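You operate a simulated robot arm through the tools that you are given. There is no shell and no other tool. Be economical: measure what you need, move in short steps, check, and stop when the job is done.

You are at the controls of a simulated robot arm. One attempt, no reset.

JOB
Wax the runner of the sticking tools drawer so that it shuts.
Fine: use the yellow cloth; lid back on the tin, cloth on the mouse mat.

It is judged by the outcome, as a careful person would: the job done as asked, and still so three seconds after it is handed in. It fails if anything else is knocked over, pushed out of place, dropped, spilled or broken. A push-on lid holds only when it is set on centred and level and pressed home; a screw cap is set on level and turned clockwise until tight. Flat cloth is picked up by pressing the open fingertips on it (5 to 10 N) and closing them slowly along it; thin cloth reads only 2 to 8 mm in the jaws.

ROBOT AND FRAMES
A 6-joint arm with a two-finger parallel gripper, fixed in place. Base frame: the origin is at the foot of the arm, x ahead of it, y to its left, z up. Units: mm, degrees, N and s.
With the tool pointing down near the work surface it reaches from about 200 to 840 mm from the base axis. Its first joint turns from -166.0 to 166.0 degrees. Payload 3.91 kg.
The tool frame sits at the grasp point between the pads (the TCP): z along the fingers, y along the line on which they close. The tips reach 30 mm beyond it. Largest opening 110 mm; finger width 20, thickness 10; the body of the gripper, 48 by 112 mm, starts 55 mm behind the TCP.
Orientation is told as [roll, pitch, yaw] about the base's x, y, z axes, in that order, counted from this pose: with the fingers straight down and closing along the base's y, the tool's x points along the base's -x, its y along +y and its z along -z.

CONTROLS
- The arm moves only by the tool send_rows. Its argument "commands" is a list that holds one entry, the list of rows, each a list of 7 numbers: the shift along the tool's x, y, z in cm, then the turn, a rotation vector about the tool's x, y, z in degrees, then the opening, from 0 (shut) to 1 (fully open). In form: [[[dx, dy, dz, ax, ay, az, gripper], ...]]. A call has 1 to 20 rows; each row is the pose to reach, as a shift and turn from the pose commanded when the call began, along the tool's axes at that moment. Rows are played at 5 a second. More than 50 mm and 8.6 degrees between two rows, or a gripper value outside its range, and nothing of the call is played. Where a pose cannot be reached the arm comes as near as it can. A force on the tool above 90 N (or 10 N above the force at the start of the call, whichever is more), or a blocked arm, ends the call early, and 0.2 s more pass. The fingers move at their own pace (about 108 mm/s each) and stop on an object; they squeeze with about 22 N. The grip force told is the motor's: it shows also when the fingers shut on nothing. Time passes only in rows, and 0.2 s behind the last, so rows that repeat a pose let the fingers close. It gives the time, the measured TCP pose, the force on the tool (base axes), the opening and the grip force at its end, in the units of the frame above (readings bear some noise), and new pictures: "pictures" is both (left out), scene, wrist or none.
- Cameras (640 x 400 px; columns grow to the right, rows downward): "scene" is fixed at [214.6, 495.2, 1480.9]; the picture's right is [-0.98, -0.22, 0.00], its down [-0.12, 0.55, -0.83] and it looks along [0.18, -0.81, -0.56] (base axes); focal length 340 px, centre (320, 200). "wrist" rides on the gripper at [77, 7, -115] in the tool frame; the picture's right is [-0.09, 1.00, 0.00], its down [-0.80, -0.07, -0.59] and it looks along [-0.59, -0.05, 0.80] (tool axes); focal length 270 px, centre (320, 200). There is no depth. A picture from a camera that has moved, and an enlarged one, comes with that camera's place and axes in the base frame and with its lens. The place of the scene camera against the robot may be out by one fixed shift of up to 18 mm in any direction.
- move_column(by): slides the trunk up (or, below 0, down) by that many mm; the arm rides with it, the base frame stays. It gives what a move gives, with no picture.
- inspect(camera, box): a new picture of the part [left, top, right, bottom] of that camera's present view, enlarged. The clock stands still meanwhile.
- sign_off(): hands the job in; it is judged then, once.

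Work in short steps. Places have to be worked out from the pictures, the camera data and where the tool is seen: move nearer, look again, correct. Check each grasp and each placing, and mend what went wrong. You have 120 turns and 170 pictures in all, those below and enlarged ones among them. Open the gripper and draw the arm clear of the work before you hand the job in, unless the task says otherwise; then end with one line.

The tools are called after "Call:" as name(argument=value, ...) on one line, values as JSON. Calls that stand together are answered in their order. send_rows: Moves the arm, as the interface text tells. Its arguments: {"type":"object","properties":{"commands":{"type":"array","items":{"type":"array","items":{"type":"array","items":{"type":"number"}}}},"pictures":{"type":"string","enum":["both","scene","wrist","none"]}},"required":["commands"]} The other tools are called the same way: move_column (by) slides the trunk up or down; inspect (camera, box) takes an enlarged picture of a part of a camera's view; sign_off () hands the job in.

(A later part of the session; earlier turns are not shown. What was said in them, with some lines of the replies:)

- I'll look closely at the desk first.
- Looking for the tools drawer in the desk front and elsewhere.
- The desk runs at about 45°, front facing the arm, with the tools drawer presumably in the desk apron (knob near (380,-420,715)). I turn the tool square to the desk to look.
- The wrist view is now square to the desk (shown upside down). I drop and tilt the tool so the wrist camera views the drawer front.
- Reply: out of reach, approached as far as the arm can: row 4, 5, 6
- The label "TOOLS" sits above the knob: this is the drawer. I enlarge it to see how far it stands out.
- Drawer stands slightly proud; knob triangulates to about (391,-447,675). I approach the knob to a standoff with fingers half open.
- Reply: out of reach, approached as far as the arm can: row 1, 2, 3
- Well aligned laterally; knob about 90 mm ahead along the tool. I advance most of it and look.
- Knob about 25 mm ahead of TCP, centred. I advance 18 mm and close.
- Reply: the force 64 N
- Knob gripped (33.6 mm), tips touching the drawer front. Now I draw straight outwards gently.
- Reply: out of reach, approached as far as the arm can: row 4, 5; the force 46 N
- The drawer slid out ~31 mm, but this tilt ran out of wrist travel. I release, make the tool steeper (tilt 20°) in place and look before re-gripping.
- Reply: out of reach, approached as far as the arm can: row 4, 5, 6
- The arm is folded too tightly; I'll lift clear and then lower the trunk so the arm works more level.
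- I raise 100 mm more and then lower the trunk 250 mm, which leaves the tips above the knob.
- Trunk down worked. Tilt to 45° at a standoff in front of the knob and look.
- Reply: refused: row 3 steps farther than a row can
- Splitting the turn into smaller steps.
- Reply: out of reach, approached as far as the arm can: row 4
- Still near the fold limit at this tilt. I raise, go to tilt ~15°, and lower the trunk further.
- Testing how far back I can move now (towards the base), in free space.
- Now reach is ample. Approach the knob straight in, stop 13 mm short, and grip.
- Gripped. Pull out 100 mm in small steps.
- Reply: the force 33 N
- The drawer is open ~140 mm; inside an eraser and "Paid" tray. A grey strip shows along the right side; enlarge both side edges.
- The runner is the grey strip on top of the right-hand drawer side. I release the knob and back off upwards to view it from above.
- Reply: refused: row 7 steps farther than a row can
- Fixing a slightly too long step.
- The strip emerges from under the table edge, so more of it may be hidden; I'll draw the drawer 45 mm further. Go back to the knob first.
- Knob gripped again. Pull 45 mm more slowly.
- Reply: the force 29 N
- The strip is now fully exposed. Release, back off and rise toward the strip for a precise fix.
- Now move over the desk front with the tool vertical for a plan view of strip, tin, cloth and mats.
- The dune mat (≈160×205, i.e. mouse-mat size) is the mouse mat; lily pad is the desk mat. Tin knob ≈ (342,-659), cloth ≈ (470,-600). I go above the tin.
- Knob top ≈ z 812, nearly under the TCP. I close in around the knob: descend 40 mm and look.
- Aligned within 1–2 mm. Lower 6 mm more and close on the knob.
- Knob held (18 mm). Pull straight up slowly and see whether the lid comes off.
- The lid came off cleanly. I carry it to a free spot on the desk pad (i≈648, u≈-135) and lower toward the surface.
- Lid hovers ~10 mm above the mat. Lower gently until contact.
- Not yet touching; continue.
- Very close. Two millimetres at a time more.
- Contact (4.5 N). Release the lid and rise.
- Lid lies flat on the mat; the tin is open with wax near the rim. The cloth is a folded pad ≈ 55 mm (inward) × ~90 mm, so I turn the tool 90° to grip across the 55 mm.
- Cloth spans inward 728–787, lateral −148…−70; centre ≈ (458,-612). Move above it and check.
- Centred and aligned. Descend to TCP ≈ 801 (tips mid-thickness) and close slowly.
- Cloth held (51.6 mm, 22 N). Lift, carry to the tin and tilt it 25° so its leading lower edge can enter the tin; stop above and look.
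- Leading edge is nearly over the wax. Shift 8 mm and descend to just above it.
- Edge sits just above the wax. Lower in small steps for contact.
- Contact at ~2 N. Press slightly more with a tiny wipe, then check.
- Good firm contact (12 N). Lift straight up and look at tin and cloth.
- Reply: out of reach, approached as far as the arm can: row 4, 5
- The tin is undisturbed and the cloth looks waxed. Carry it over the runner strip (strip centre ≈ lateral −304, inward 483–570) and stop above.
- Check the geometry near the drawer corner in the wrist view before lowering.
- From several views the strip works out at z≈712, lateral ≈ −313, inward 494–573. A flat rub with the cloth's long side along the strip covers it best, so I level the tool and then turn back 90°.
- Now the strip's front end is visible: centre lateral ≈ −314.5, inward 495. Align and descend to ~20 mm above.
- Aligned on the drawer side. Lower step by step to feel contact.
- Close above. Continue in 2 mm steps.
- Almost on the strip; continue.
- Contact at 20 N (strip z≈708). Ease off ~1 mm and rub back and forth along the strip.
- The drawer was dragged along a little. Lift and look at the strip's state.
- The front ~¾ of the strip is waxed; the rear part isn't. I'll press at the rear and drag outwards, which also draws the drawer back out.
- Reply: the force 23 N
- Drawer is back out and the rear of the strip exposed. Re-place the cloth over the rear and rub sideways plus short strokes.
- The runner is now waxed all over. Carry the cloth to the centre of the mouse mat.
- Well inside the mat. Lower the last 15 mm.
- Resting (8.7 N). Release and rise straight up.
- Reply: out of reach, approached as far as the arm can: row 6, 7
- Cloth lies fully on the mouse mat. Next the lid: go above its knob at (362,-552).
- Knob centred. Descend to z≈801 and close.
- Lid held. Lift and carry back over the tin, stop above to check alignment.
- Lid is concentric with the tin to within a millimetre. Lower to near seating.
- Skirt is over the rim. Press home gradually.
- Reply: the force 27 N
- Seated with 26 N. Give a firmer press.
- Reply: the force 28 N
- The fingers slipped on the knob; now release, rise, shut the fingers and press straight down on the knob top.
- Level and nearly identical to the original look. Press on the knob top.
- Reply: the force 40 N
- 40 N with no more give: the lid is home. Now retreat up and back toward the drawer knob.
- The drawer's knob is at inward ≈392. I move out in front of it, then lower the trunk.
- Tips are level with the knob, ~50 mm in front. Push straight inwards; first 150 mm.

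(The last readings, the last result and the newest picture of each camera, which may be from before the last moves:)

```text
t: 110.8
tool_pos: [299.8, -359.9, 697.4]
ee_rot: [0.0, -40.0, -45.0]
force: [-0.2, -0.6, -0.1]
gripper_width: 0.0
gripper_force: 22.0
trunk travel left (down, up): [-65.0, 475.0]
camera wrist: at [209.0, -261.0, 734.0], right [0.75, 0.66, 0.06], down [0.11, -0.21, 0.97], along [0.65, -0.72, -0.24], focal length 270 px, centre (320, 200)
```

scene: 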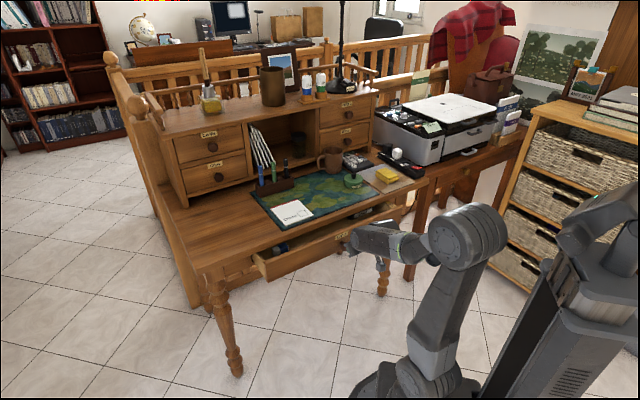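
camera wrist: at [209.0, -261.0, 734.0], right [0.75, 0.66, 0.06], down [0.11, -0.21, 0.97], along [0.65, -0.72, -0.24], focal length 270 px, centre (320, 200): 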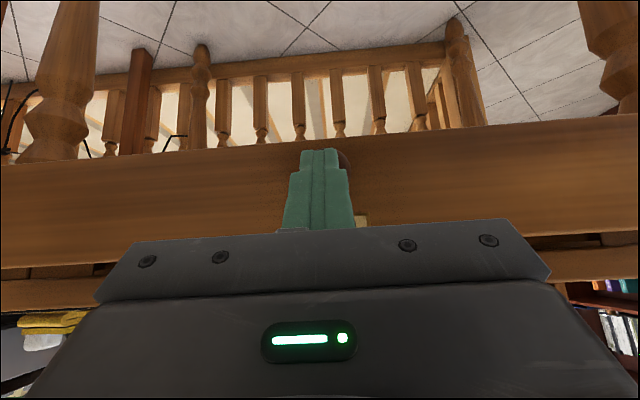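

Sliding freely. Continue ~90 mm more in smaller steps.

Call:
send_rows(commands=[[[-1.15, 0.2, 0.96, 0, 0, 0, 0], [-2.3, 0.3, 1.93, 0, 0, 0, 0], [-3.45, 0.4, 2.9, 0, 0, 0, 0], [-4.6, 0.4, 3.86, 0, 0, 0, 0], [-5.75, 0.4, 4.8, 0, 0, 0, 0], [-6.9, 0.4, 5.8, 0, 0, 0, 0], [-6.9, 0.4, 5.8, 0, 0, 0, 0]]])

Call:
inspect(camera="scene", box=[200, 170, 420, 308])

```text
t: 112.4
tool_pos: [365.8, -421.1, 697.7]
ee_rot: [0.0, -39.9, -45.1]
force: [0.3, -0.4, 0.1]
gripper_width: 0.2
gripper_force: 22.0
trunk travel left (down, up): [-65.0, 475.0]
camera wrist: at [276.0, -322.0, 735.1], right [0.75, 0.66, 0.06], down [0.11, -0.21, 0.97], along [0.65, -0.72, -0.24], focal length 270 px, centre (320, 200)
```

scene: 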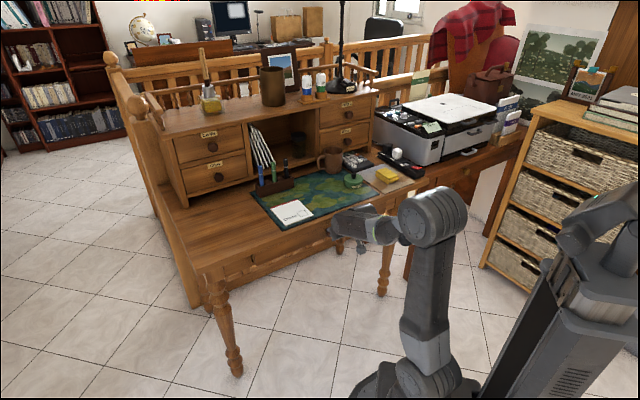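
wrist: 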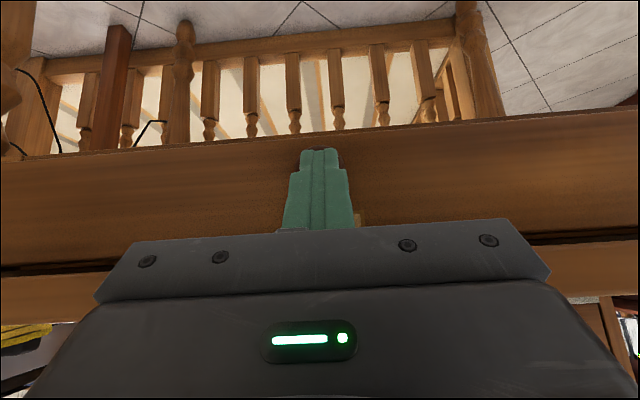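

```text
2.90 times, centred on (310, 239) of scene
camera zoom: at [214.6, 495.2, 1480.9], right [-0.98, -0.22, 0.0], down [-0.12, 0.55, -0.83], along [0.18, -0.81, -0.56], focal length 985 px, centre (349, 87)
```

zoom: 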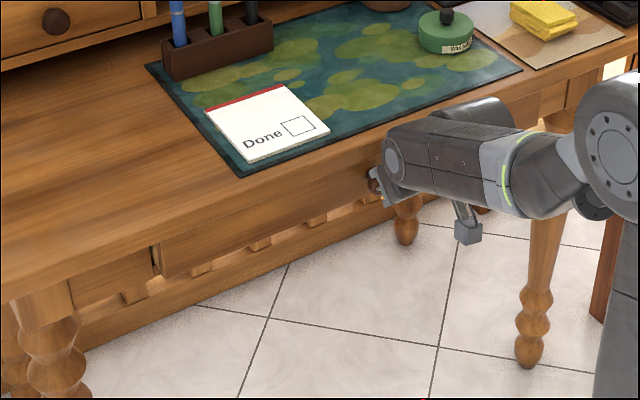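

Nearly shut (about where it was stuck at first). Push on gently to the stop.

Call:
send_rows(commands=[[[-0.38, 0, 0.32, 0, 0, 0, 0], [-0.77, 0, 0.64, 0, 0, 0, 0], [-1.15, 0, 0.96, 0, 0, 0, 0], [-1.53, 0, 1.29, 0, 0, 0, 0], [-1.92, 0, 1.61, 0, 0, 0, 0], [-1.92, 0, 1.61, 0, 0, 0, 0]]], pictures="none")

Call:
inspect(camera="scene", box=[200, 190, 420, 308])

```text
t: 113.8
tool_pos: [383.8, -437.7, 696.7]
ee_rot: [0.1, -39.9, -45.0]
force: [-0.6, -0.2, -0.5]
gripper_width: 0.2
gripper_force: 21.9
trunk travel left (down, up): [-65.0, 475.0]
```

```text
2.91 times, centred on (310, 249) of scene
camera zoom: at [214.6, 495.2, 1480.9], right [-0.98, -0.22, 0.0], down [-0.12, 0.55, -0.83], along [0.18, -0.81, -0.56], focal length 989 px, centre (349, 58)
```

zoom: 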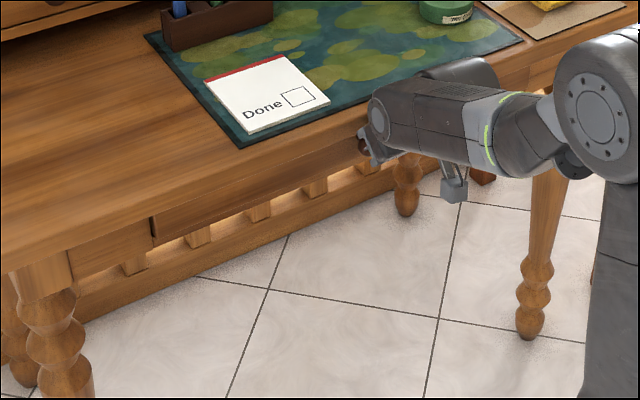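

No resistance yet; continue 12 mm more.

Call:
send_rows(commands=[[[-0.3, 0, 0.26, 0, 0, 0, 0], [-0.61, 0, 0.51, 0, 0, 0, 0], [-0.92, 0, 0.77, 0, 0, 0, 0], [-0.92, 0, 0.77, 0, 0, 0, 0]]], pictures="none")

Call:
inspect(camera="scene", box=[200, 210, 330, 290])

Call:
inspect(camera="wrist", box=[100, 80, 540, 280])

```text
t: 114.8
tool_pos: [391.7, -444.9, 695.0]
ee_rot: [-0.1, -39.9, -45.0]
force: [-15.9, 19.1, 3.8]
gripper_width: 0.0
gripper_force: 22.2
trunk travel left (down, up): [-65.0, 475.0]
```

```text
4.92 times, centred on (265, 250) of scene
camera zoom: at [214.6, 495.2, 1480.9], right [-0.98, -0.22, 0.0], down [-0.12, 0.55, -0.83], along [0.18, -0.81, -0.56], focal length 1674 px, centre (591, -46)
```

zoom: 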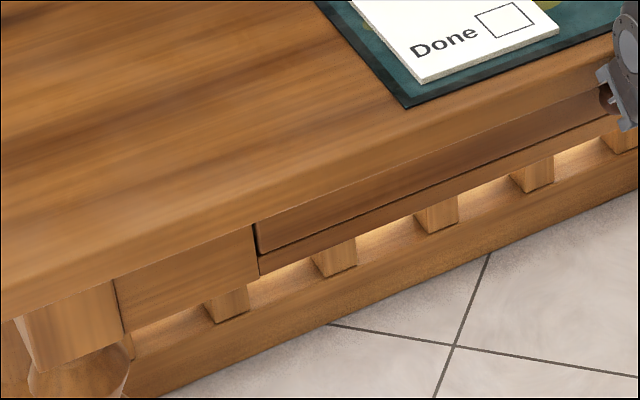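

```text
1.45 times, centred on (320, 180) of wrist
camera zoom: at [301.2, -345.8, 734.9], right [0.75, 0.66, 0.06], down [0.11, -0.21, 0.97], along [0.65, -0.72, -0.24], focal length 393 px, centre (320, 229)
```

zoom: 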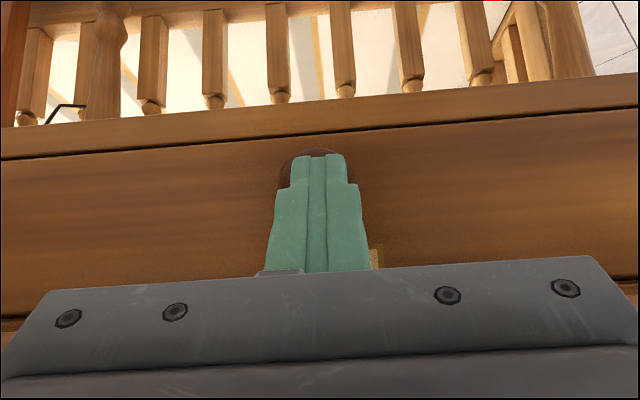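

Stop felt (25 N) and the front is flush with the apron. One slightly firmer push to be sure.

Call:
send_rows(commands=[[[-0.15, 0, 0.13, 0, 0, 0, 0], [-0.3, 0, 0.26, 0, 0, 0, 0], [-0.3, 0, 0.26, 0, 0, 0, 0]]], pictures="none")

Call:
send_rows(commands=[[[0.5, 0, -0.4, 0, 0, 0, 0], [3, 0, -2.6, 0, 0, 0, 0], [6, 0, -5.1, 0, 0, 0, 0], [9, 0, -7.7, 0, 0, 0, 0], [12, 0, -10.2, 0, 0, 0, 0], [12, 0, -10.2, 0, 0, 0, 0.5]]])

Call:
inspect(camera="scene", box=[200, 150, 420, 290])

Call:
inspect(camera="wrist", box=[0, 80, 640, 260])

```text
t: 115.6
tool_pos: [391.6, -445.2, 697.3]
ee_rot: [0.0, -39.7, -45.0]
force: [-37.6, 55.4, 8.9]
gripper_width: 0.1
gripper_force: 22.0
trunk travel left (down, up): [-65.0, 475.0]
```

```text
t: 117.0
tool_pos: [286.1, -336.0, 699.1]
ee_rot: [0.0, -40.1, -45.0]
force: [-0.1, 0.2, -0.5]
gripper_width: 55.3
gripper_force: 0.1
trunk travel left (down, up): [-65.0, 475.0]
camera wrist: at [194.0, -237.2, 735.6], right [0.75, 0.66, 0.06], down [0.11, -0.21, 0.97], along [0.65, -0.72, -0.24], focal length 270 px, centre (320, 200)
```

scene: 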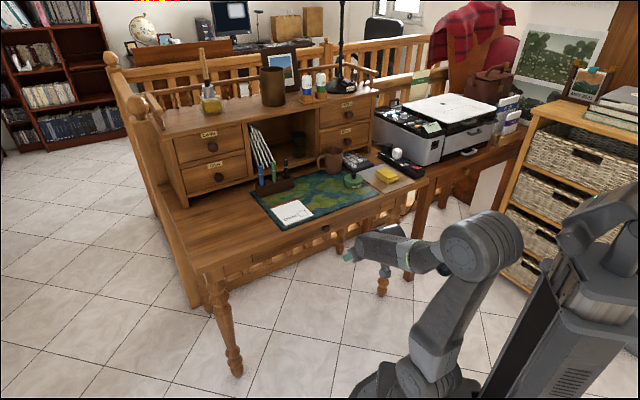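
wrist: 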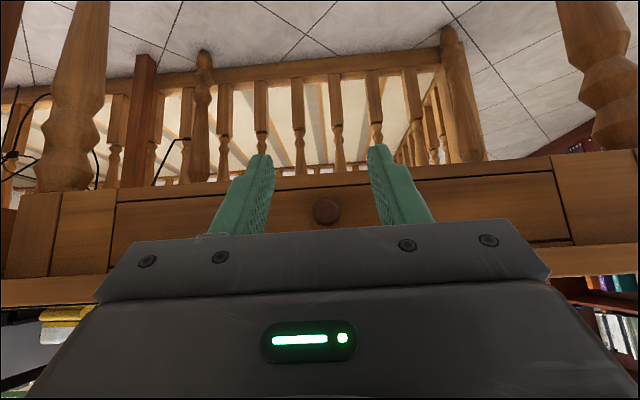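

```text
2.86 times, centred on (310, 220) of scene
camera zoom: at [214.6, 495.2, 1480.9], right [-0.98, -0.22, 0.0], down [-0.12, 0.55, -0.83], along [0.18, -0.81, -0.56], focal length 971 px, centre (349, 143)
```

zoom: 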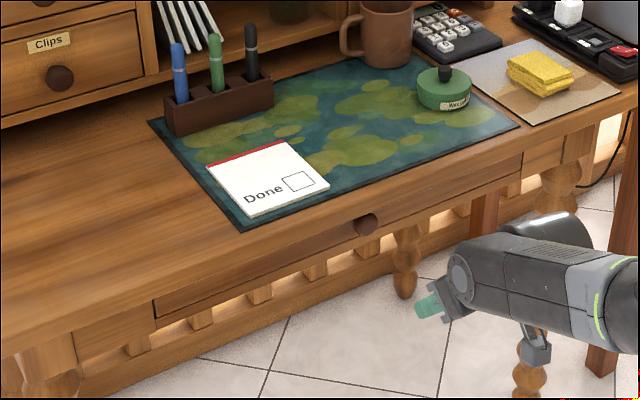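

```text
1.00 times, centred on (320, 170) of wrist
camera zoom: at [194.0, -237.2, 735.6], right [0.75, 0.66, 0.06], down [0.11, -0.21, 0.97], along [0.65, -0.72, -0.24], focal length 270 px, centre (320, 230)
```

zoom: 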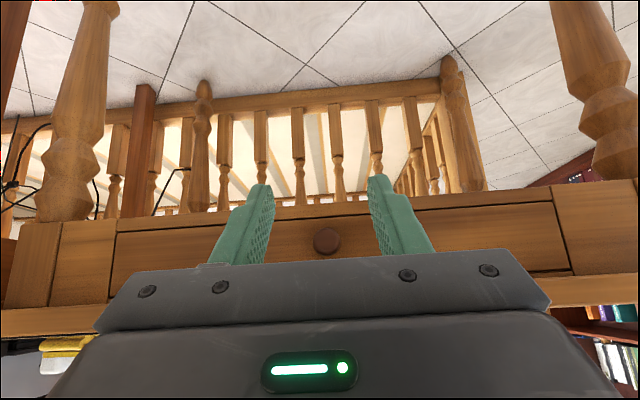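

The drawer is shut flush, the lid is pressed on level, the cloth lies on the mouse mat and the arm is clear with its gripper open. Handing in.

Call:
sign_off()

```text
The job is handed in.
```

I waxed the tools drawer's runner with the yellow cloth, and the drawer now shuts flush. The lid is pressed back on the tin, and the cloth is on the mouse mat (I took that to be the small sand-patterned one).
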